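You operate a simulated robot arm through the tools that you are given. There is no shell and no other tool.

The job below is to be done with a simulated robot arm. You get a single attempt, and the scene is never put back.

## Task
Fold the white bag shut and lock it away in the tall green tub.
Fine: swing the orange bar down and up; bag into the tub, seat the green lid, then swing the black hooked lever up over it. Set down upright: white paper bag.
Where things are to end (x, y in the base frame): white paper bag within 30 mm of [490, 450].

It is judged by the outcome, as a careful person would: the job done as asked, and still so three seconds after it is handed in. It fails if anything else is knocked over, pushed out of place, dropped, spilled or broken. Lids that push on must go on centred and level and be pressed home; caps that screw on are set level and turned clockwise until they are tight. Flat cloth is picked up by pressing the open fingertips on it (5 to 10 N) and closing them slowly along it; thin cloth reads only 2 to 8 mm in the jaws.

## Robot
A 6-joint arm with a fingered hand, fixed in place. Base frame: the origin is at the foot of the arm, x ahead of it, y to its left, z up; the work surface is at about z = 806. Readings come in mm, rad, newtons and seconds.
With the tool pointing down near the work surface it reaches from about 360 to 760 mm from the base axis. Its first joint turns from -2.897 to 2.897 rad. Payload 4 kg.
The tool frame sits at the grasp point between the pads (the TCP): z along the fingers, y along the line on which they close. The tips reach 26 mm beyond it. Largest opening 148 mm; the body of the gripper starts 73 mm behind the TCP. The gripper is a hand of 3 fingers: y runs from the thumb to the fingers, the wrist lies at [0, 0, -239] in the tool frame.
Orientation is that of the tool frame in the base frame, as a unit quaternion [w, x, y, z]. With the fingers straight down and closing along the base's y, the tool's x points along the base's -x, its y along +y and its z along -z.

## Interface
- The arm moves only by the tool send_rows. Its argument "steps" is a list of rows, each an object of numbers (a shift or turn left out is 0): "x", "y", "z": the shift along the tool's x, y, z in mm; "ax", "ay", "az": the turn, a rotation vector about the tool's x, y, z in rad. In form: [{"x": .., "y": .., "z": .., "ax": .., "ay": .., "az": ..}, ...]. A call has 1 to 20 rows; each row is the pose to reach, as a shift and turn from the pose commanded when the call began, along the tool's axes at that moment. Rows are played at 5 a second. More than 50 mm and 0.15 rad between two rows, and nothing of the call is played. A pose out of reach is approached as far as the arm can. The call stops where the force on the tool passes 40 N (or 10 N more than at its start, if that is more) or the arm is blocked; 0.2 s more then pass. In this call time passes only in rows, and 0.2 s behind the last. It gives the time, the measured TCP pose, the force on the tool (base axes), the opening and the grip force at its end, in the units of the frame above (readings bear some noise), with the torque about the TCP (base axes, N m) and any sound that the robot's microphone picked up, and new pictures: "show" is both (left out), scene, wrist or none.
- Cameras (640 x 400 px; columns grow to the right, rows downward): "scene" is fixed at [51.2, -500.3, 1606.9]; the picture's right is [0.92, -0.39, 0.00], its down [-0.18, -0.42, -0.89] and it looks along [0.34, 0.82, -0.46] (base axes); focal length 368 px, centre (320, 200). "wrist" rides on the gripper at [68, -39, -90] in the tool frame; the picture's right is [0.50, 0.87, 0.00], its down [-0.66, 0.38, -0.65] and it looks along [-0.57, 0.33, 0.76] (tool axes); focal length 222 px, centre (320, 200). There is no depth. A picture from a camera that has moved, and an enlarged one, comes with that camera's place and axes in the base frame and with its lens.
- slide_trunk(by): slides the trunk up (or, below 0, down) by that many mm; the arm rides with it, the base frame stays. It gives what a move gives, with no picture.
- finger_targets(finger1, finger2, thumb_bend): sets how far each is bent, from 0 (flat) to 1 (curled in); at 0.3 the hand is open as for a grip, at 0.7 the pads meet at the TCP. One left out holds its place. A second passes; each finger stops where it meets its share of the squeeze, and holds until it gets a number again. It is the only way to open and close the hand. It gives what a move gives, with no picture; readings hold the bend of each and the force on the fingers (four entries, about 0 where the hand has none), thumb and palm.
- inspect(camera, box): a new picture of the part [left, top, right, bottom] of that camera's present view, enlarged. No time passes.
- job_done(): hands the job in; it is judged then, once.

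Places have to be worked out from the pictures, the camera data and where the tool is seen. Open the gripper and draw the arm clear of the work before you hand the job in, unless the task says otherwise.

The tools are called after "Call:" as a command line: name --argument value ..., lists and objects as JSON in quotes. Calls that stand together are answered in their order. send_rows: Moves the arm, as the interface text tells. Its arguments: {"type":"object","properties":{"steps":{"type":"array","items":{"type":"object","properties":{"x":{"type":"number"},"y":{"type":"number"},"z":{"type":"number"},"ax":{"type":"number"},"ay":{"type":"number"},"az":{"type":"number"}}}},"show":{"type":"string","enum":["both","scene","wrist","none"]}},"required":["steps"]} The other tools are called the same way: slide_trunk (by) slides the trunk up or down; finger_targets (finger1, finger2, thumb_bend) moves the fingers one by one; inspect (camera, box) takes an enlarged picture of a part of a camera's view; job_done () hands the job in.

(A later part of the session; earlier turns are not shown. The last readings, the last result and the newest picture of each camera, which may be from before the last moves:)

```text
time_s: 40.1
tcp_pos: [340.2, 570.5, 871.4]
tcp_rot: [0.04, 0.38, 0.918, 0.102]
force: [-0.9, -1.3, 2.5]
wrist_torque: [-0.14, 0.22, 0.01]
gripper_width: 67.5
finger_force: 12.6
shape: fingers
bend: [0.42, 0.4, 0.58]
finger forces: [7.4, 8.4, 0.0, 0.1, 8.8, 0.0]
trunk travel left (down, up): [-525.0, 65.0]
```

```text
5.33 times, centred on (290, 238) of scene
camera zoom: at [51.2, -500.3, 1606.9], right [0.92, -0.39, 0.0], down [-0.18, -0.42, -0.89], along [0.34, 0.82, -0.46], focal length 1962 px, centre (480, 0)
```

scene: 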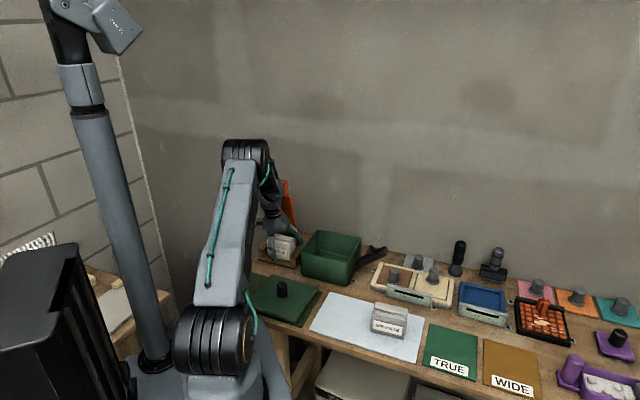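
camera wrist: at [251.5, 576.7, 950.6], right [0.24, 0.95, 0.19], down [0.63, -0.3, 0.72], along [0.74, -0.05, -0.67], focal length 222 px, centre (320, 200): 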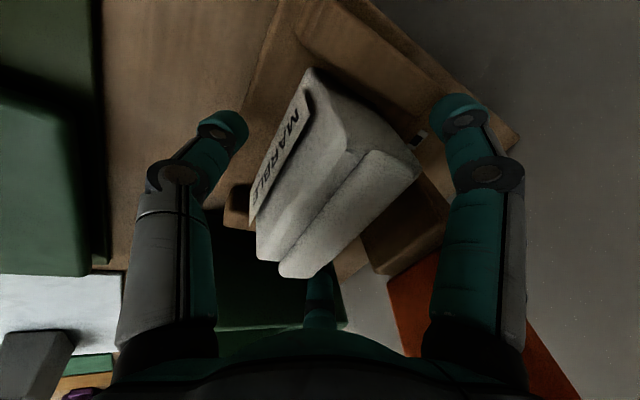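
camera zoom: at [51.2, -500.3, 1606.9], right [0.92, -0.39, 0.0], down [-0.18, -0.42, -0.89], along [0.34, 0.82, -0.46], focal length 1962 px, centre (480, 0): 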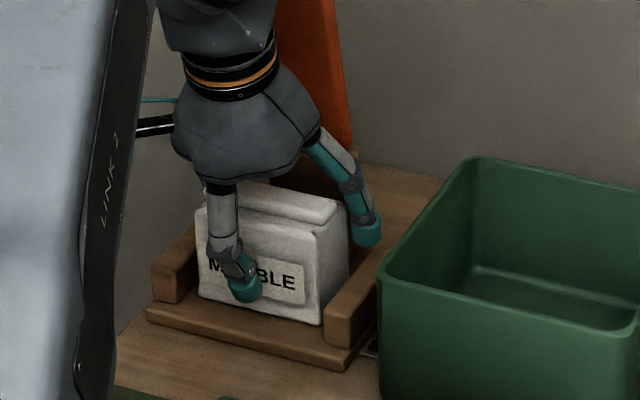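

The grip is balanced at about 8 N per digit. I'll tighten a little more and then test-lift by 10 mm.

Call:
finger_targets --finger1 0.53 --finger2 0.52 --thumb_bend 0.68

Call:
send_rows --steps '[{"y": 0.7, "z": -3}, {"y": 1.3, "z": -6}, {"y": 2.2, "z": -9.8}]' --show "both"

Call:
inspect --camera "scene" --box '[250, 200, 330, 275]'

```text
time_s: 41.1
tcp_pos: [341.3, 570.6, 871.5]
tcp_rot: [0.04, 0.38, 0.918, 0.103]
force: [-1.5, -1.4, 2.8]
wrist_torque: [-0.21, 0.29, 0.05]
gripper_width: 66.4
finger_force: 19.3
shape: fingers
bend: [0.42, 0.4, 0.59]
finger forces: [11.7, 12.9, 0.0, 0.1, 14.4, 0.2]
trunk travel left (down, up): [-525.0, 65.0]
```

```text
time_s: 41.9
tcp_pos: [342.1, 570.5, 881.2]
tcp_rot: [0.04, 0.38, 0.919, 0.102]
force: [-0.2, -0.5, -3.2]
wrist_torque: [-0.05, 0.02, -0.03]
gripper_width: 64.4
finger_force: 16.5
shape: fingers
bend: [0.42, 0.4, 0.59]
finger forces: [11.5, 12.1, 0.0, 0.1, 10.7, 0.1]
trunk travel left (down, up): [-525.0, 65.0]
camera wrist: at [251.6, 576.6, 962.0], right [0.24, 0.95, 0.19], down [0.63, -0.3, 0.72], along [0.74, -0.05, -0.67], focal length 222 px, centre (320, 200)
```

scene: 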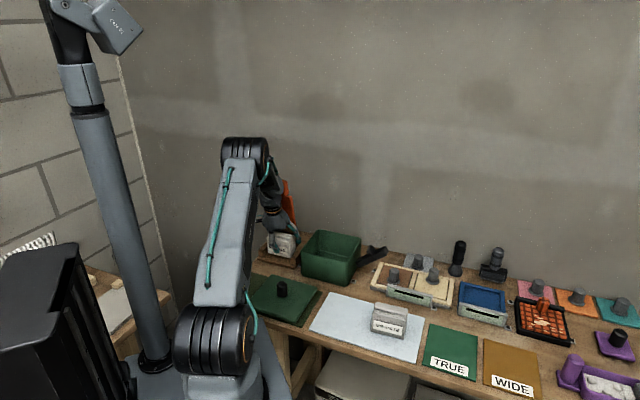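
wrist: 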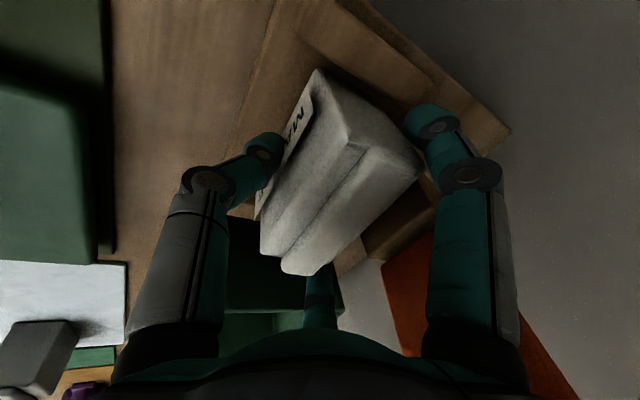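

```text
5.33 times, centred on (290, 238) of scene
camera zoom: at [51.2, -500.3, 1606.9], right [0.92, -0.39, 0.0], down [-0.18, -0.42, -0.89], along [0.34, 0.82, -0.46], focal length 1962 px, centre (480, 0)
```

zoom: 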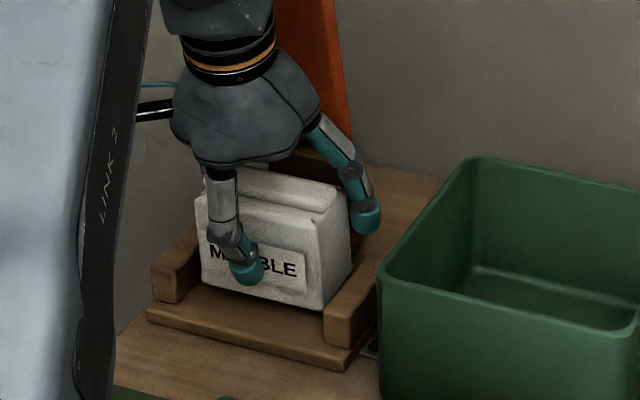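

The bag came up cleanly with about 3 N of weight and no slip. I'll keep lifting along the tool axis until its bottom is well above the tub rim.

Call:
send_rows --steps '[{"z": -14}, {"z": -28}, {"z": -42}, {"z": -56}, {"z": -70}, {"z": -84}, {"z": -98}, {"z": -106}]' --show "both"

Call:
inspect --camera "scene" --box '[240, 170, 340, 275]'

```text
time_s: 43.7
tcp_pos: [324.7, 553.8, 985.2]
tcp_rot: [0.039, 0.38, 0.919, 0.102]
force: [-0.3, 0.4, -2.3]
wrist_torque: [0.01, 0.02, 0.02]
gripper_width: 64.2
finger_force: 16.9
shape: fingers
bend: [0.42, 0.4, 0.59]
finger forces: [11.5, 12.1, 0.0, 0.0, 10.5, 0.0]
trunk travel left (down, up): [-525.0, 65.0]
camera wrist: at [235.3, 559.3, 1065.5], right [0.24, 0.95, 0.19], down [0.63, -0.3, 0.72], along [0.74, -0.05, -0.67], focal length 222 px, centre (320, 200)
```

scene: 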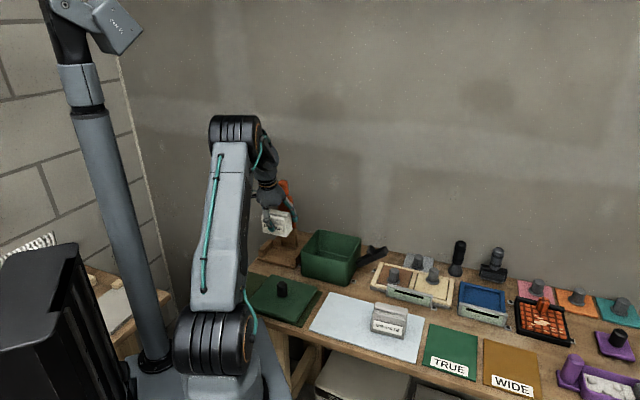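
wrist: 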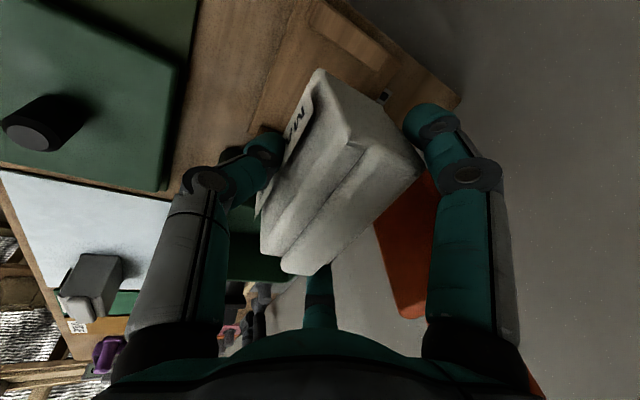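

```text
3.81 times, centred on (290, 222) of scene
camera zoom: at [51.2, -500.3, 1606.9], right [0.92, -0.39, 0.0], down [-0.18, -0.42, -0.89], along [0.34, 0.82, -0.46], focal length 1401 px, centre (434, 114)
```

zoom: 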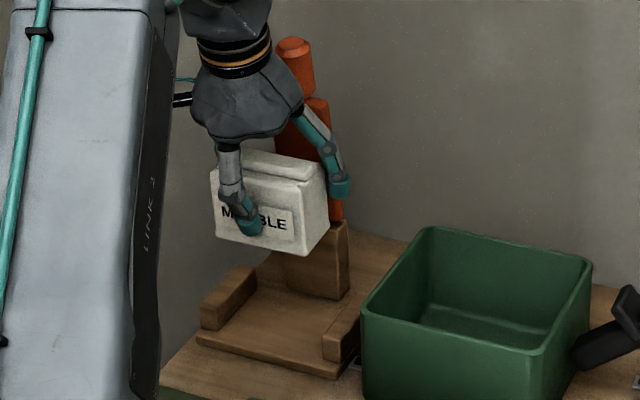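

The bag hangs level and its bottom is at about z=934, above the tub rim at ~890. I'll carry it across to above the tub centre.

Call:
send_rows --steps '[{"x": -24, "y": 1, "z": 0.2}, {"x": -48, "y": 6, "z": 1.4}, {"x": -72, "y": 12, "z": 2.7}, {"x": -96, "y": 18, "z": 4.1}, {"x": -120, "y": 24, "z": 5.4}, {"x": -144, "y": 30, "z": 6.8}, {"x": -168, "y": 36, "z": 8.2}, {"x": -189.5, "y": 40, "z": 9.1}]' --show "both"

Call:
inspect --camera "scene" --box '[280, 170, 400, 295]'

Call:
inspect --camera "wrist" --box '[120, 0, 560, 320]'

```text
time_s: 45.5
tcp_pos: [488.0, 448.3, 985.5]
tcp_rot: [0.04, 0.38, 0.919, 0.102]
force: [0.3, 0.4, -2.6]
wrist_torque: [-0.02, -0.02, 0.01]
gripper_width: 64.1
finger_force: 17.5
shape: fingers
bend: [0.42, 0.41, 0.59]
finger forces: [11.6, 12.1, 0.0, 0.0, 10.5, 0.1]
trunk travel left (down, up): [-525.0, 65.0]
camera wrist: at [398.6, 454.4, 1065.3], right [0.24, 0.95, 0.19], down [0.63, -0.3, 0.72], along [0.74, -0.05, -0.67], focal length 222 px, centre (320, 200)
```

scene: 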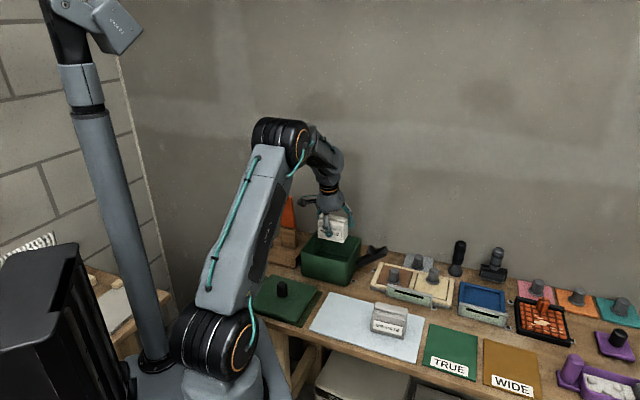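
wrist: 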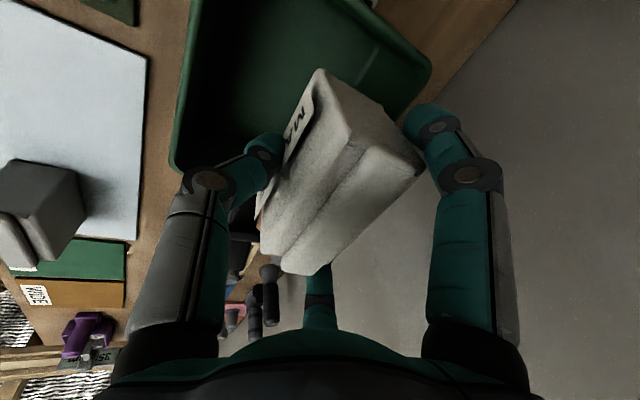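

```text
3.20 times, centred on (340, 232) of scene
camera zoom: at [51.2, -500.3, 1606.9], right [0.92, -0.39, 0.0], down [-0.18, -0.42, -0.89], along [0.34, 0.82, -0.46], focal length 1177 px, centre (256, 96)
```

zoom: 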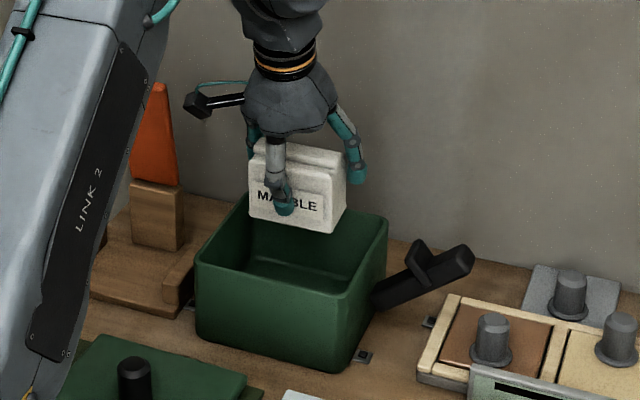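

```text
1.25 times, centred on (340, 160) of wrist
camera zoom: at [398.6, 454.4, 1065.3], right [0.24, 0.95, 0.19], down [0.63, -0.3, 0.72], along [0.74, -0.05, -0.67], focal length 278 px, centre (295, 250)
```

zoom: 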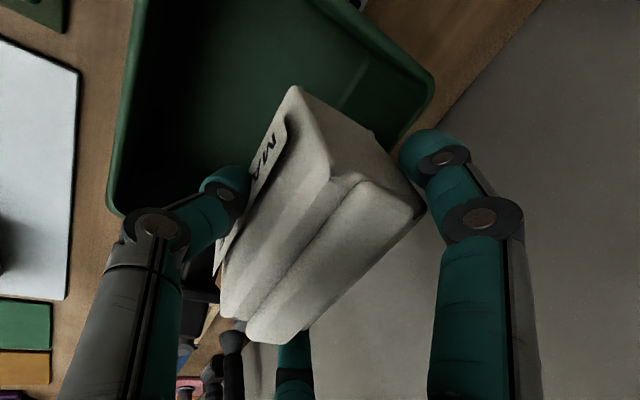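

The bag is centred over the tub; TCP (488,448) puts the bag at about (490,450). I'll lower it straight down to about 8 mm above the expected floor contact.

Call:
send_rows --steps '[{"y": -5.1, "z": 22.5}, {"y": -10.2, "z": 45}, {"y": -15.3, "z": 67.4}, {"y": -20.4, "z": 89.8}, {"y": -25, "z": 110.3}]' --show "both"

Call:
inspect --camera "scene" --box '[280, 190, 400, 295]'

Call:
inspect --camera "wrist" --box '[120, 0, 560, 320]'

```text
time_s: 46.7
tcp_pos: [486.6, 449.8, 870.5]
tcp_rot: [0.039, 0.38, 0.918, 0.102]
force: [-0.4, 0.5, -3.5]
wrist_torque: [0.0, 0.04, 0.0]
gripper_width: 64.0
finger_force: 17.3
shape: fingers
bend: [0.42, 0.41, 0.59]
finger forces: [11.6, 12.1, 0.0, 0.0, 10.5, 0.0]
trunk travel left (down, up): [-525.0, 65.0]
camera wrist: at [397.7, 455.2, 950.6], right [0.24, 0.95, 0.19], down [0.63, -0.3, 0.72], along [0.74, -0.05, -0.67], focal length 222 px, centre (320, 200)
```

scene: 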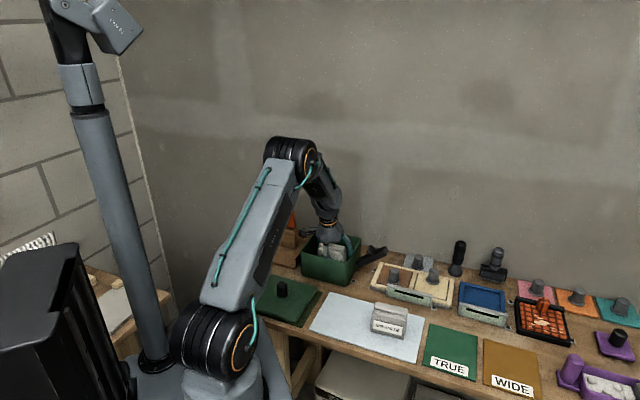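
wrist: 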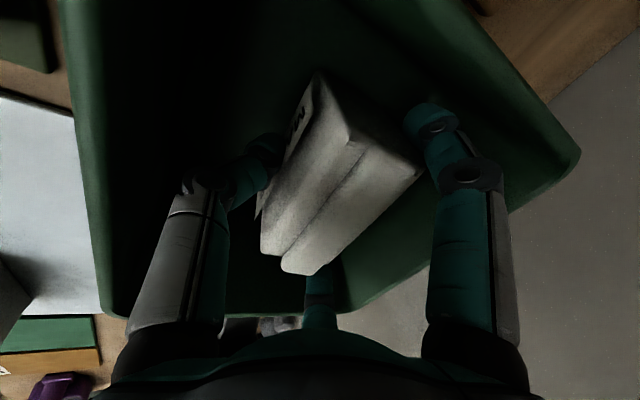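

```text
3.81 times, centred on (340, 242) of scene
camera zoom: at [51.2, -500.3, 1606.9], right [0.92, -0.39, 0.0], down [-0.18, -0.42, -0.89], along [0.34, 0.82, -0.46], focal length 1401 px, centre (244, 38)
```

zoom: 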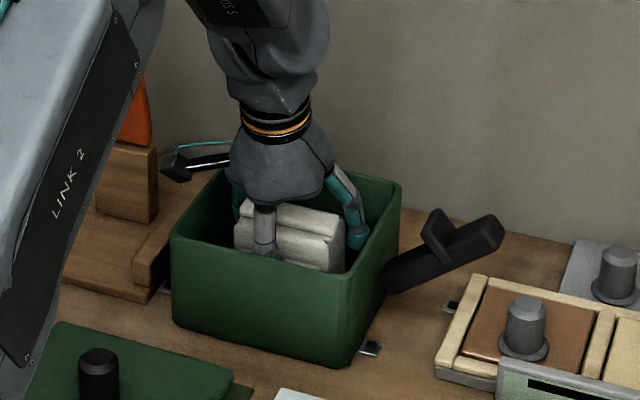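

```text
1.25 times, centred on (340, 160) of wrist
camera zoom: at [397.7, 455.2, 950.6], right [0.24, 0.95, 0.19], down [0.63, -0.3, 0.72], along [0.74, -0.05, -0.67], focal length 278 px, centre (295, 250)
```

zoom: 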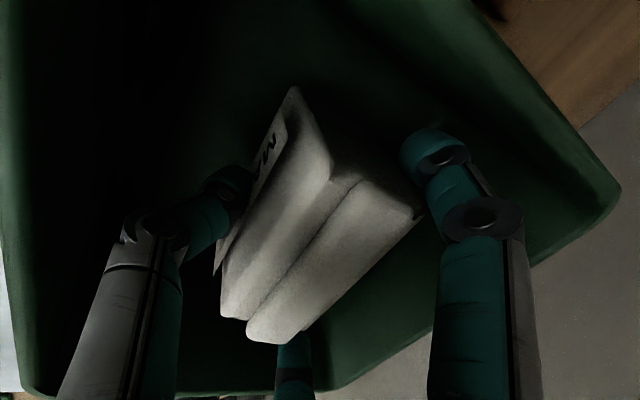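

The bag is inside the tub with clearance all round. I'll lower it in 2 mm rows until I feel the floor.

Call:
send_rows --steps '[{"y": -0.44, "z": 1.95}, {"y": -0.88, "z": 3.9}, {"y": -1.3, "z": 5.85}]' --show "none"

```text
time_s: 47.5
tcp_pos: [487.2, 448.1, 867.1]
tcp_rot: [0.04, 0.379, 0.919, 0.104]
force: [0.1, 0.2, 16.7]
wrist_torque: [-0.29, 0.26, 0.02]
gripper_width: 64.4
finger_force: 21.3
shape: fingers
bend: [0.41, 0.4, 0.61]
finger forces: [13.3, 14.2, 0.0, 0.1, 15.1, 0.0]
trunk travel left (down, up): [-525.0, 65.0]
```

The bag is on the tub floor, with a 17 N contact at TCP z≈867. I'll ease up slightly and release by opening the digits a little inside the tub.

Call:
send_rows --steps '[{"y": 0.4, "z": -1.8}]' --show "none"

Call:
finger_targets --finger1 0.39 --finger2 0.38 --thumb_bend 0.54

Call:
finger_targets --finger1 0.35 --finger2 0.35 --thumb_bend 0.48

Call:
inspect --camera "wrist" --box '[120, 0, 560, 320]'

Call:
inspect --camera "scene" --box '[280, 190, 400, 295]'

```text
time_s: 47.9
tcp_pos: [488.5, 448.4, 867.0]
tcp_rot: [0.04, 0.379, 0.919, 0.103]
force: [0.4, 1.0, 11.3]
wrist_torque: [-0.1, 0.12, 0.01]
gripper_width: 63.9
finger_force: 19.9
shape: fingers
bend: [0.41, 0.4, 0.62]
finger forces: [13.5, 13.5, 0.0, 0.1, 12.7, 0.1]
trunk travel left (down, up): [-525.0, 65.0]
```

```text
time_s: 48.9
tcp_pos: [487.6, 449.3, 867.6]
tcp_rot: [0.039, 0.379, 0.919, 0.103]
force: [-0.1, 0.5, -0.3]
wrist_torque: [-0.03, 0.02, 0.0]
gripper_width: 74.6
finger_force: 0.5
shape: fingers
bend: [0.39, 0.38, 0.54]
finger forces: [0.3, 0.0, 0.0, 0.1, 0.0, 0.1]
trunk travel left (down, up): [-525.0, 65.0]
```

```text
time_s: 49.9
tcp_pos: [487.3, 448.2, 867.2]
tcp_rot: [0.04, 0.379, 0.919, 0.102]
force: [0.0, -0.2, 0.6]
wrist_torque: [0.02, -0.02, -0.01]
gripper_width: 89.9
finger_force: 0.0
shape: fingers
bend: [0.35, 0.35, 0.48]
finger forces: [0.1, 0.1, 0.0, 0.1, 0.0, 0.0]
trunk travel left (down, up): [-525.0, 65.0]
```

```text
1.25 times, centred on (340, 160) of wrist
camera zoom: at [397.7, 454.8, 947.4], right [0.24, 0.95, 0.19], down [0.63, -0.3, 0.72], along [0.74, -0.05, -0.67], focal length 278 px, centre (295, 250)
```

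zoom: 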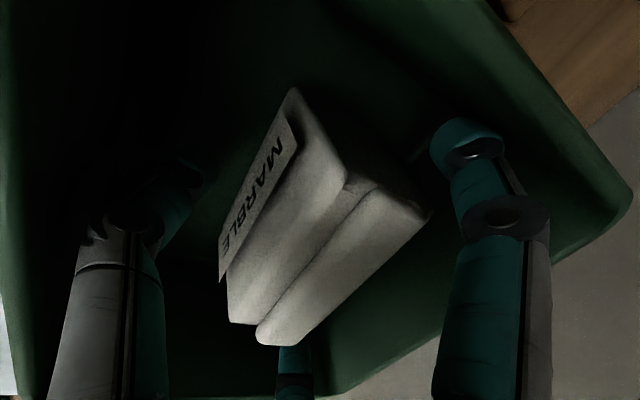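

```text
3.81 times, centred on (340, 242) of scene
camera zoom: at [51.2, -500.3, 1606.9], right [0.92, -0.39, 0.0], down [-0.18, -0.42, -0.89], along [0.34, 0.82, -0.46], focal length 1401 px, centre (244, 38)
```

zoom: 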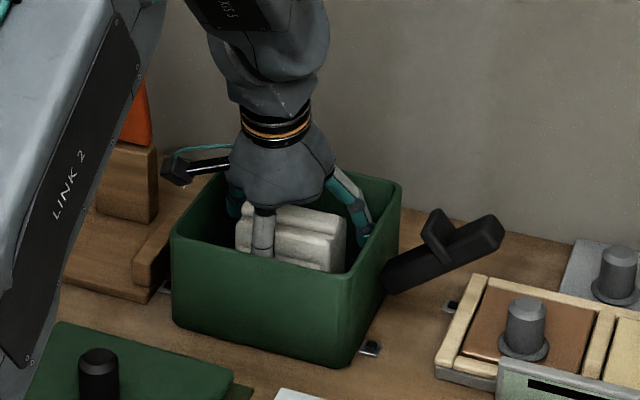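

The bag stands upright and released in the middle of the tub. I'll raise the hand straight up, clear of the tub.

Call:
send_rows --steps '[{"y": 2.2, "z": -9.8}, {"y": 5.5, "z": -24.4}, {"y": 10, "z": -44}, {"y": 15.5, "z": -68.3}, {"y": 21, "z": -92.8}, {"y": 26.6, "z": -117.2}, {"y": 31, "z": -136.7}]' --show "both"

Call:
inspect --camera "scene" --box '[280, 190, 400, 295]'

Call:
inspect --camera "wrist" --box '[120, 0, 560, 280]'

```text
time_s: 51.5
tcp_pos: [488.7, 448.3, 1009.4]
tcp_rot: [0.04, 0.38, 0.918, 0.103]
force: [-0.5, -0.1, -0.7]
wrist_torque: [-0.01, 0.02, 0.01]
gripper_width: 90.3
finger_force: 0.1
shape: fingers
bend: [0.35, 0.35, 0.48]
finger forces: [0.0, 0.0, 0.0, 0.1, 0.0, 0.0]
trunk travel left (down, up): [-525.0, 65.0]
camera wrist: at [397.8, 454.6, 1088.7], right [0.24, 0.95, 0.19], down [0.63, -0.3, 0.72], along [0.74, -0.05, -0.67], focal length 222 px, centre (320, 200)
```

scene: 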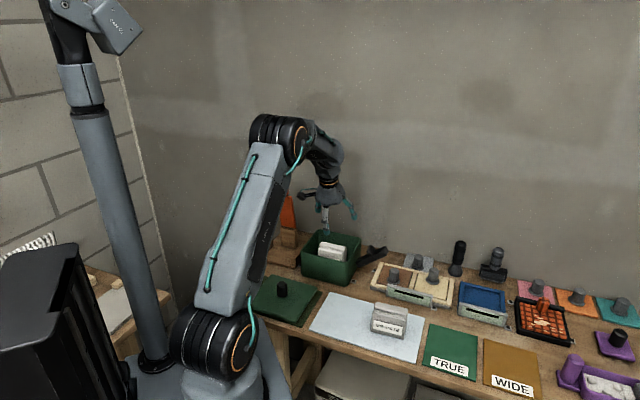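
wrist: 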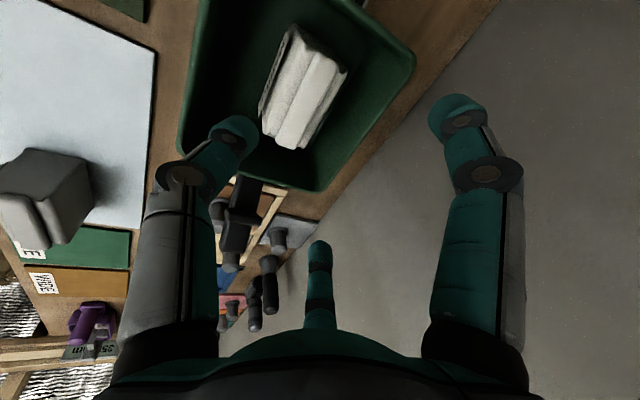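

```text
3.81 times, centred on (340, 242) of scene
camera zoom: at [51.2, -500.3, 1606.9], right [0.92, -0.39, 0.0], down [-0.18, -0.42, -0.89], along [0.34, 0.82, -0.46], focal length 1401 px, centre (244, 38)
```

zoom: 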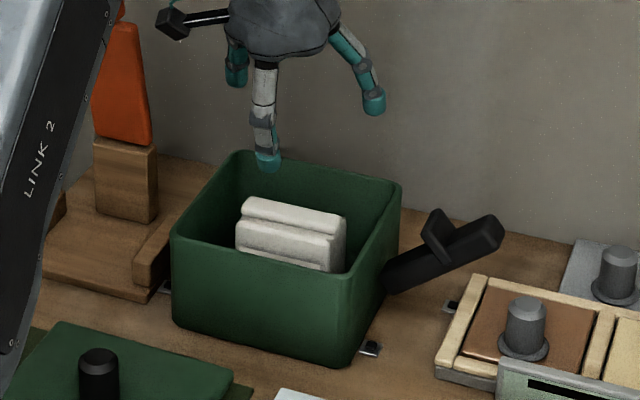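

```text
1.43 times, centred on (340, 140) of wrist
camera zoom: at [397.8, 454.6, 1088.7], right [0.24, 0.95, 0.19], down [0.63, -0.3, 0.72], along [0.74, -0.05, -0.67], focal length 317 px, centre (291, 286)
```

zoom: 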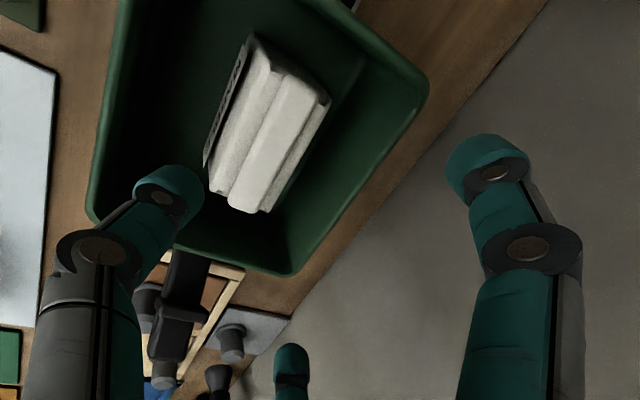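

The bag stands upright, centred in the tub and below the rim. Now the lid: I'll bring the tool back to vertical and move above the lid's knob near (284,342) for a measured look.

Call:
send_rows --steps '[{"x": 10, "y": -30.6, "z": -7, "ax": 0.032}, {"x": 20, "y": -61.2, "z": -14, "ax": 0.065}, {"x": 30, "y": -91.9, "z": -21, "ax": 0.097}, {"x": 40, "y": -122.5, "z": -28, "ax": 0.13}, {"x": 50, "y": -153, "z": -35, "ax": 0.162}, {"x": 60, "y": -183.8, "z": -42, "ax": 0.195}, {"x": 69.6, "y": -214.4, "z": -48.7, "ax": 0.2267}]' --show "both"

Call:
finger_targets --finger1 0.35 --finger2 0.35 --thumb_bend 0.35

Call:
inspect --camera "wrist" --box '[140, 0, 500, 250]'

```text
time_s: 53.1
tcp_pos: [282.3, 343.5, 1008.8]
tcp_rot: [-0.004, 0.382, 0.924, -0.002]
force: [0.1, 0.0, 0.0]
wrist_torque: [-0.03, -0.01, 0.04]
gripper_width: 90.4
finger_force: 0.1
shape: fingers
bend: [0.35, 0.35, 0.48]
finger forces: [0.0, 0.0, 0.0, 0.0, 0.0, 0.0]
trunk travel left (down, up): [-525.0, 65.0]
camera wrist: at [206.5, 362.8, 1100.3], right [0.26, 0.97, 0.0], down [0.74, -0.19, 0.65], along [0.63, -0.17, -0.76], focal length 222 px, centre (320, 200)
```

scene: 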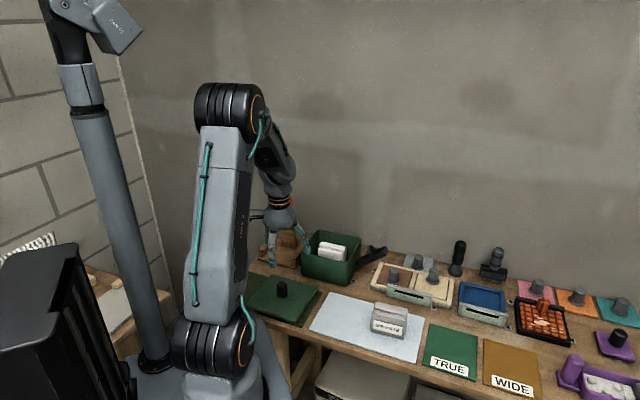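
wrist: 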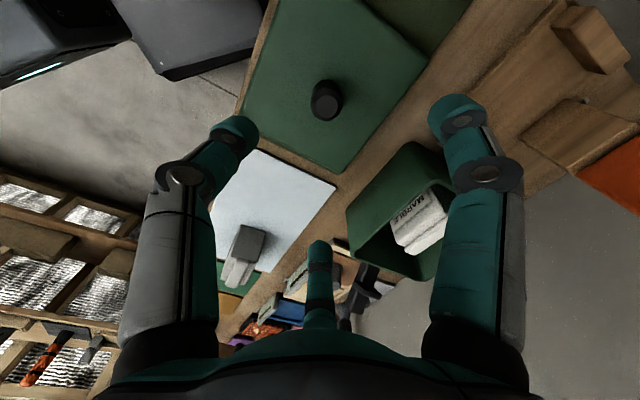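

```text
time_s: 54.1
tcp_pos: [282.5, 343.1, 1009.4]
tcp_rot: [-0.003, 0.382, 0.924, -0.003]
force: [0.1, -0.7, 0.4]
wrist_torque: [-0.03, -0.05, 0.0]
gripper_width: 110.8
finger_force: 0.0
shape: fingers
bend: [0.35, 0.35, 0.35]
finger forces: [0.1, 0.0, 0.1, 0.0, 0.0, 0.0]
trunk travel left (down, up): [-525.0, 65.0]
```

```text
1.60 times, centred on (320, 125) of wrist
camera zoom: at [206.9, 363.0, 1100.3], right [0.26, 0.97, 0.0], down [0.74, -0.19, 0.65], along [0.63, -0.17, -0.76], focal length 355 px, centre (320, 320)
```

zoom: 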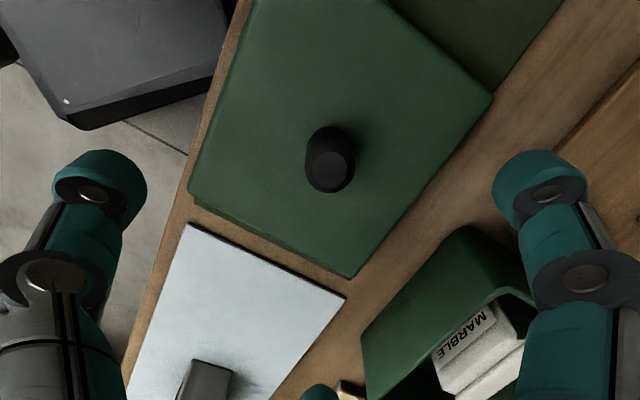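

From the wrist view the lid's yaw is about -45.3°, its size is about 165×154 mm, and its centre is ≈ (277,349) with the knob top at z≈865. The tub yaw agrees within half a degree. I'll level the tool and lower to just above the knob.

Call:
send_rows --steps '[{"x": 2, "y": 0.8, "z": 23, "ax": -0.003, "ay": -0.002}, {"x": 4, "y": 1.6, "z": 46, "ax": -0.006, "ay": -0.005}, {"x": 6, "y": 2.5, "z": 69, "ax": -0.009, "ay": -0.007}]' --show "both"

Call:
inspect --camera "wrist" --box '[140, 0, 500, 250]'

Call:
inspect --camera "scene" --box '[240, 230, 350, 330]'

```text
time_s: 54.9
tcp_pos: [280.2, 347.4, 939.0]
tcp_rot: [0.002, 0.383, 0.924, 0.001]
force: [0.6, 0.7, 0.3]
wrist_torque: [-0.01, 0.01, 0.0]
gripper_width: 110.6
finger_force: 0.1
shape: fingers
bend: [0.35, 0.35, 0.35]
finger forces: [0.0, 0.1, 0.1, 0.0, 0.0, 0.0]
trunk travel left (down, up): [-525.0, 65.0]
camera wrist: at [203.0, 367.5, 1029.0], right [0.26, 0.97, 0.0], down [0.73, -0.2, 0.66], along [0.63, -0.17, -0.75], focal length 222 px, centre (320, 200)
```

scene: 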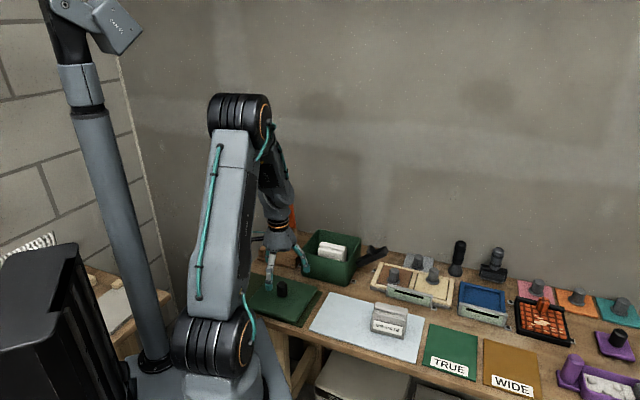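
wrist: 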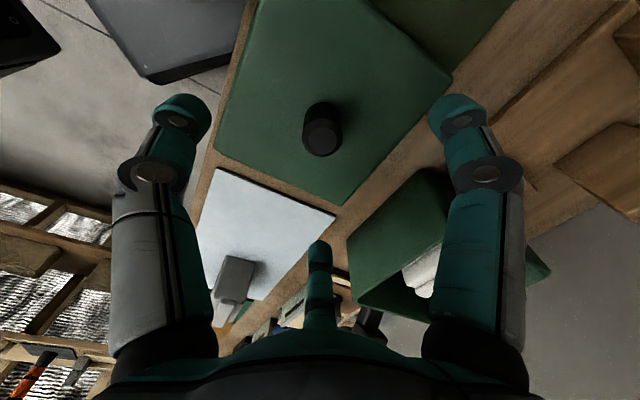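

```text
1.60 times, centred on (320, 125) of wrist
camera zoom: at [203.0, 367.5, 1029.0], right [0.26, 0.97, 0.0], down [0.73, -0.2, 0.66], along [0.63, -0.17, -0.75], focal length 355 px, centre (320, 320)
```

zoom: 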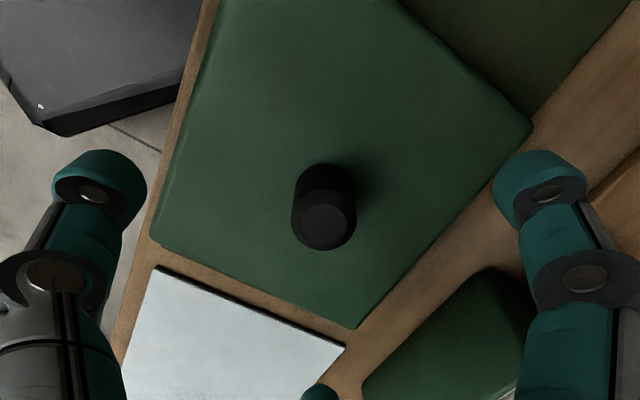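

```text
4.00 times, centred on (295, 280) of scene
camera zoom: at [51.2, -500.3, 1606.9], right [0.92, -0.39, 0.0], down [-0.18, -0.42, -0.89], along [0.34, 0.82, -0.46], focal length 1471 px, centre (420, -120)
```

zoom: 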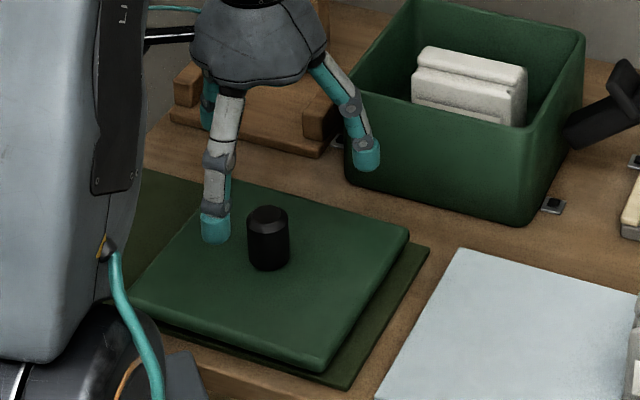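

Triangulation puts the knob top at (279,350,868). I'll centre on it and lower so the pads straddle the knob with the tips just above the lid.

Call:
send_rows --steps '[{"x": 1.0, "y": 0.4, "z": 25}, {"x": 2.0, "y": 0.8, "z": 50}, {"x": 2.7, "y": 1.0, "z": 72}]' --show "both"

Call:
inspect --camera "wrist" --box '[120, 50, 520, 300]'

Call:
inspect --camera "scene" --box '[240, 240, 340, 320]'

```text
time_s: 55.7
tcp_pos: [280.8, 350.9, 867.5]
tcp_rot: [0.0, 0.381, 0.925, 0.0]
force: [-0.1, -0.5, 0.8]
wrist_torque: [-0.02, 0.0, 0.0]
gripper_width: 110.9
finger_force: 0.0
shape: fingers
bend: [0.35, 0.35, 0.35]
finger forces: [0.0, 0.0, 0.0, 0.0, 0.0, 0.0]
trunk travel left (down, up): [-525.0, 65.0]
camera wrist: at [203.3, 370.3, 958.0], right [0.26, 0.97, 0.0], down [0.73, -0.2, 0.66], along [0.63, -0.17, -0.76], focal length 222 px, centre (320, 200)
```

scene: 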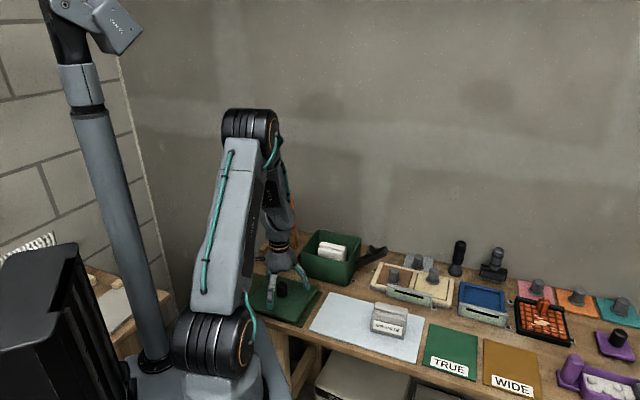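
wrist: 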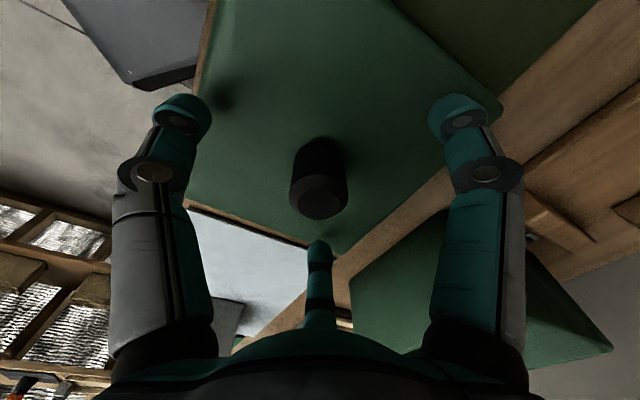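

```text
1.60 times, centred on (320, 175) of wrist
camera zoom: at [203.3, 370.3, 958.0], right [0.26, 0.97, 0.0], down [0.73, -0.2, 0.66], along [0.63, -0.17, -0.76], focal length 355 px, centre (320, 240)
```

zoom: 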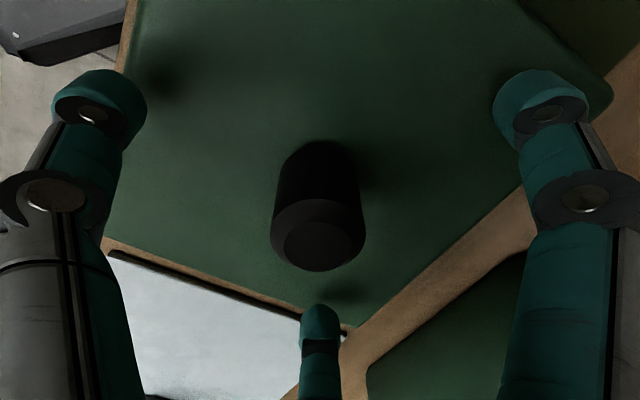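

```text
5.00 times, centred on (290, 280) of scene
camera zoom: at [51.2, -500.3, 1606.9], right [0.92, -0.39, 0.0], down [-0.18, -0.42, -0.89], along [0.34, 0.82, -0.46], focal length 1839 px, centre (470, -200)
```

zoom: 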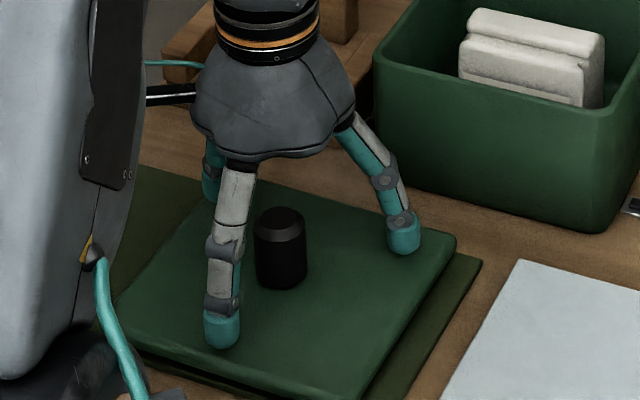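

The knob is centred at the TCP with the tips about 8 mm above the lid. I'll close in stages, watching for contact with the lid.

Call:
finger_targets --finger1 0.55 --finger2 0.55 --thumb_bend 0.55

Call:
inspect --camera "scene" --box '[240, 240, 340, 320]'

Call:
inspect --camera "wrist" --box '[120, 50, 520, 300]'

```text
time_s: 56.7
tcp_pos: [279.7, 350.1, 867.9]
tcp_rot: [0.001, 0.382, 0.924, 0.001]
force: [0.5, 1.1, -1.0]
wrist_torque: [0.0, -0.01, 0.0]
gripper_width: 46.0
finger_force: 0.1
shape: fingers
bend: [0.55, 0.55, 0.55]
finger forces: [0.0, 0.1, 0.1, 0.0, 0.1, 0.0]
trunk travel left (down, up): [-525.0, 65.0]
```

```text
5.00 times, centred on (290, 280) of scene
camera zoom: at [51.2, -500.3, 1606.9], right [0.92, -0.39, 0.0], down [-0.18, -0.42, -0.89], along [0.34, 0.82, -0.46], focal length 1839 px, centre (470, -200)
```

zoom: 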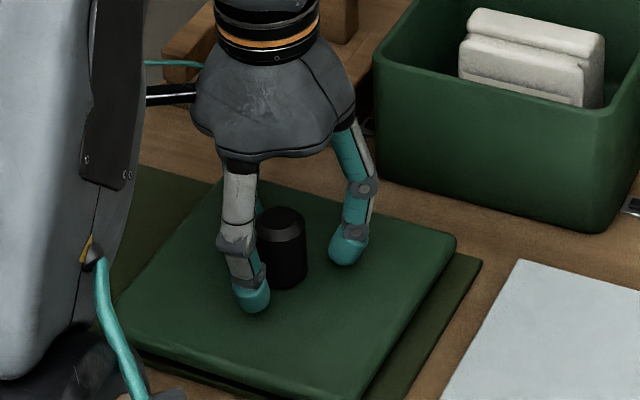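

```text
1.60 times, centred on (320, 175) of wrist
camera zoom: at [203.4, 370.2, 958.2], right [0.26, 0.97, 0.0], down [0.73, -0.19, 0.66], along [0.63, -0.17, -0.76], focal length 355 px, centre (320, 240)
```

zoom: 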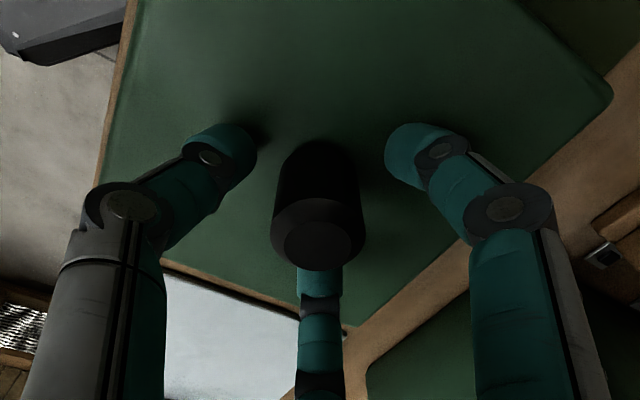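

The fingers are symmetric around the knob and clear of the lid. I'll close the grip.

Call:
finger_targets --finger1 0.72 --finger2 0.72 --thumb_bend 0.72

Call:
inspect --camera "scene" --box '[240, 240, 340, 320]'

Call:
inspect --camera "wrist" --box '[120, 50, 520, 300]'

```text
time_s: 57.7
tcp_pos: [280.8, 350.6, 868.7]
tcp_rot: [0.001, 0.383, 0.924, 0.001]
force: [-0.2, -1.0, 0.3]
wrist_torque: [0.01, 0.0, 0.01]
gripper_width: 22.4
finger_force: 14.6
shape: fingers
bend: [0.62, 0.63, 0.65]
finger forces: [9.9, 9.2, 0.0, 0.0, 11.1, 0.0]
trunk travel left (down, up): [-525.0, 65.0]
```

```text
5.00 times, centred on (290, 280) of scene
camera zoom: at [51.2, -500.3, 1606.9], right [0.92, -0.39, 0.0], down [-0.18, -0.42, -0.89], along [0.34, 0.82, -0.46], focal length 1839 px, centre (470, -200)
```

zoom: 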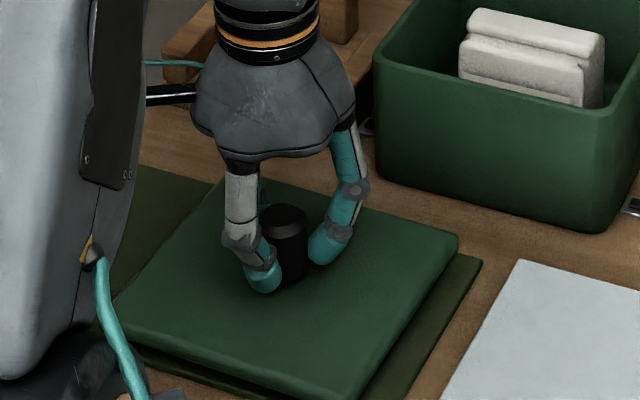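

```text
1.60 times, centred on (320, 175) of wrist
camera zoom: at [203.4, 370.3, 958.2], right [0.26, 0.97, 0.0], down [0.73, -0.19, 0.66], along [0.63, -0.17, -0.76], focal length 355 px, centre (320, 240)
```

zoom: 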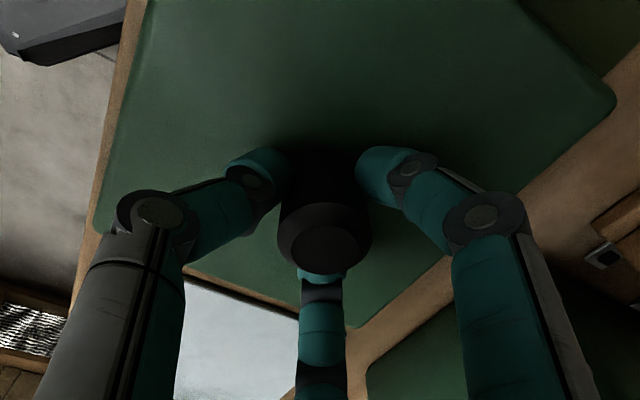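

The grip is about 10 N per digit. I'll tighten a bit more, then lift the lid straight up 15 mm to check it stays level.

Call:
finger_targets --finger1 0.8 --finger2 0.8 --thumb_bend 0.8

Call:
send_rows --steps '[{"z": -4}, {"z": -8}, {"z": -12}, {"z": -16}]' --show "both"

Call:
inspect --camera "scene" --box '[240, 240, 340, 320]'

```text
time_s: 58.7
tcp_pos: [280.9, 349.8, 868.3]
tcp_rot: [0.001, 0.382, 0.924, 0.0]
force: [-1.9, -1.0, 2.3]
wrist_torque: [0.09, -0.06, 0.03]
gripper_width: 21.3
finger_force: 22.3
shape: fingers
bend: [0.61, 0.62, 0.66]
finger forces: [13.1, 12.7, 0.0, 0.1, 18.7, 0.0]
trunk travel left (down, up): [-525.0, 65.0]
```

```text
time_s: 59.7
tcp_pos: [279.5, 350.2, 883.4]
tcp_rot: [0.001, 0.382, 0.924, 0.001]
force: [-0.1, 0.5, -1.3]
wrist_torque: [0.01, -0.03, -0.03]
gripper_width: 21.1
finger_force: 21.2
shape: fingers
bend: [0.61, 0.61, 0.65]
finger forces: [12.3, 12.3, 0.0, 0.0, 17.7, 0.1]
trunk travel left (down, up): [-525.0, 65.0]
camera wrist: at [202.6, 370.6, 973.8], right [0.26, 0.97, 0.0], down [0.73, -0.19, 0.66], along [0.63, -0.17, -0.75], focal length 222 px, centre (320, 200)
```

scene: 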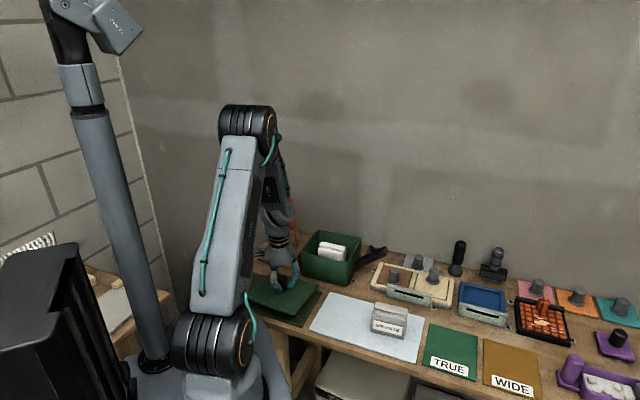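
wrist: 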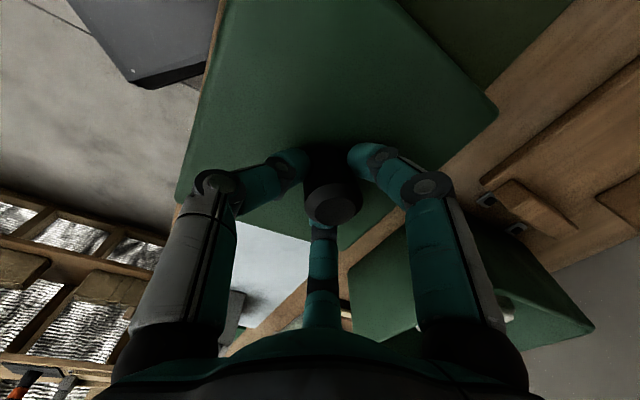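

```text
5.00 times, centred on (290, 280) of scene
camera zoom: at [51.2, -500.3, 1606.9], right [0.92, -0.39, 0.0], down [-0.18, -0.42, -0.89], along [0.34, 0.82, -0.46], focal length 1839 px, centre (470, -200)
```

zoom: 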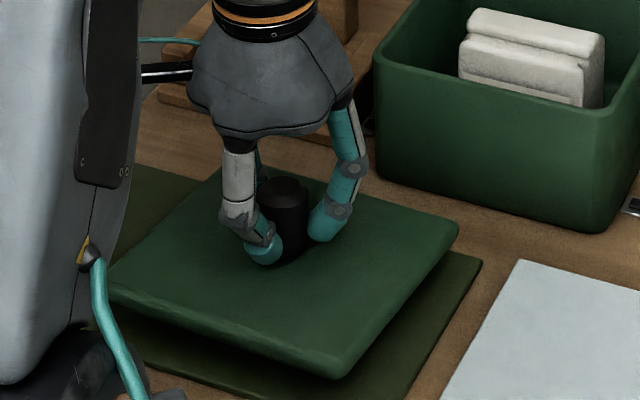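

The lid is off the mat. I'll raise it to carrying height and then check how level it hangs.

Call:
send_rows --steps '[{"z": -20}, {"z": -40}, {"z": -60}, {"z": -80}, {"z": -100}]' --show "both"

Call:
inspect --camera "scene" --box '[240, 210, 340, 300]'

Call:
inspect --camera "wrist" --box '[160, 0, 520, 260]'

```text
time_s: 60.9
tcp_pos: [279.5, 350.6, 983.4]
tcp_rot: [0.001, 0.382, 0.924, 0.001]
force: [-0.9, 0.9, -0.5]
wrist_torque: [0.02, 0.02, 0.0]
gripper_width: 21.1
finger_force: 21.0
shape: fingers
bend: [0.6, 0.61, 0.65]
finger forces: [12.3, 12.1, 0.0, 0.1, 17.6, 0.1]
trunk travel left (down, up): [-525.0, 65.0]
camera wrist: at [203.0, 370.3, 1074.7], right [0.26, 0.97, 0.0], down [0.73, -0.19, 0.66], along [0.63, -0.17, -0.76], focal length 222 px, centre (320, 200)
```

scene: 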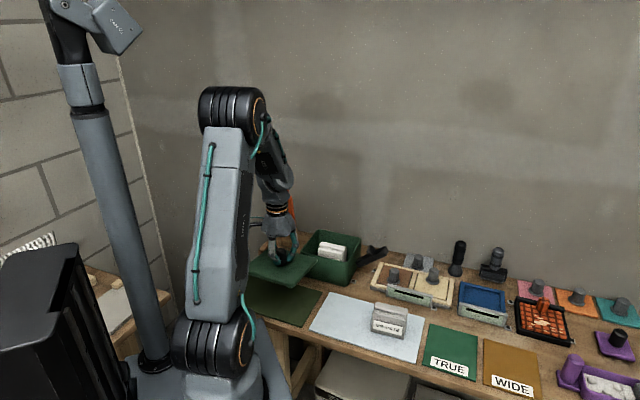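
wrist: 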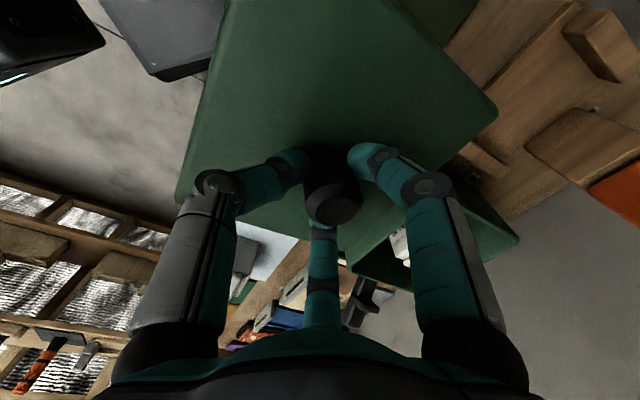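

```text
4.44 times, centred on (290, 255) of scene
camera zoom: at [51.2, -500.3, 1606.9], right [0.92, -0.39, 0.0], down [-0.18, -0.42, -0.89], along [0.34, 0.82, -0.46], focal length 1635 px, centre (453, -44)
```

zoom: 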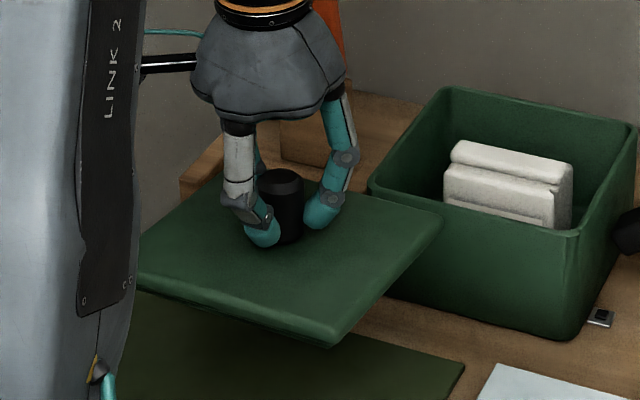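

```text
1.54 times, centred on (340, 130) of wrist
camera zoom: at [203.0, 370.3, 1074.7], right [0.26, 0.97, 0.0], down [0.73, -0.19, 0.66], along [0.63, -0.17, -0.76], focal length 342 px, centre (289, 308)
```

zoom: 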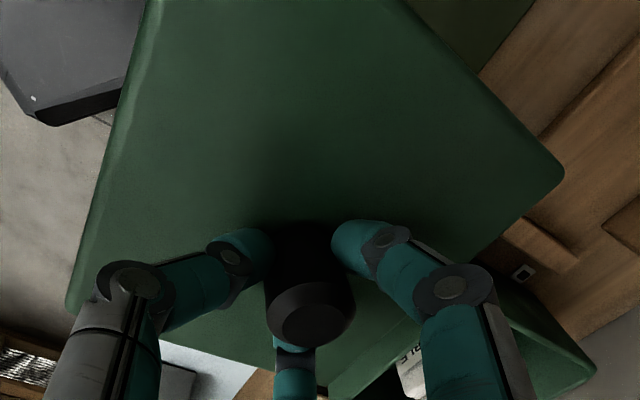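

The lid looks tilted, with its back edge lower than its front. I'll zoom in to quantify this before doing anything else.

Call:
inspect --camera "scene" --box '[255, 235, 325, 300]'

```text
6.15 times, centred on (290, 268) of scene
camera zoom: at [51.2, -500.3, 1606.9], right [0.92, -0.39, 0.0], down [-0.18, -0.42, -0.89], along [0.34, 0.82, -0.46], focal length 2263 px, centre (505, -215)
```

zoom: 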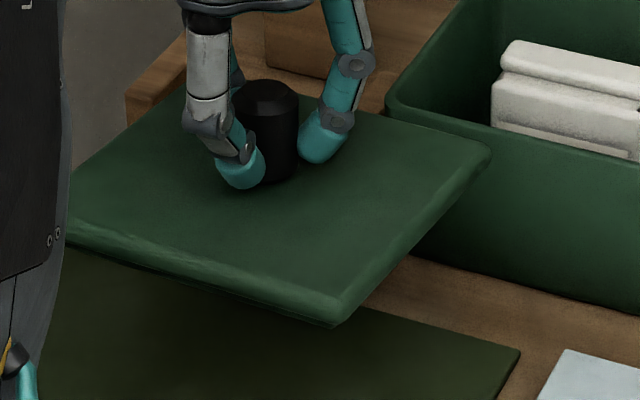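

The lid is tilted about 7° in the grip because the extra squeeze shifted the knob. I'll set it back on the mat, release, and re-grip with the lighter, balanced squeeze.

Call:
send_rows --steps '[{"z": 25}, {"z": 50}, {"z": 75}, {"z": 95}, {"z": 103}, {"z": 108}, {"z": 112}, {"z": 115}]' --show "none"

Call:
inspect --camera "scene" --box '[240, 240, 340, 320]'

```text
time_s: 62.7
tcp_pos: [279.7, 350.2, 867.8]
tcp_rot: [0.001, 0.382, 0.924, 0.001]
force: [-2.6, -3.1, 3.2]
wrist_torque: [0.12, -0.08, 0.01]
gripper_width: 21.2
finger_force: 22.6
shape: fingers
bend: [0.6, 0.61, 0.65]
finger forces: [13.0, 12.3, 0.0, 0.0, 20.1, 0.0]
trunk travel left (down, up): [-525.0, 65.0]
```

```text
5.00 times, centred on (290, 280) of scene
camera zoom: at [51.2, -500.3, 1606.9], right [0.92, -0.39, 0.0], down [-0.18, -0.42, -0.89], along [0.34, 0.82, -0.46], focal length 1839 px, centre (470, -200)
```

zoom: 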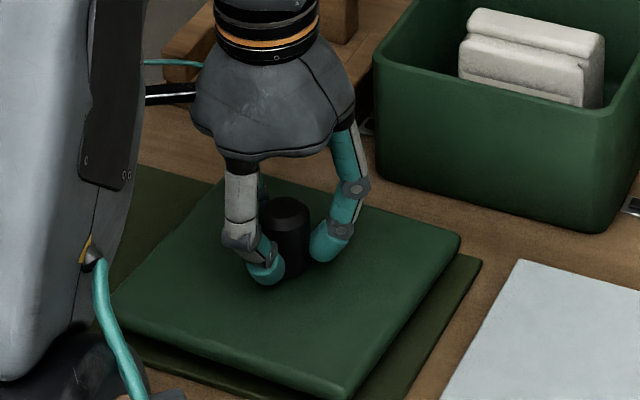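

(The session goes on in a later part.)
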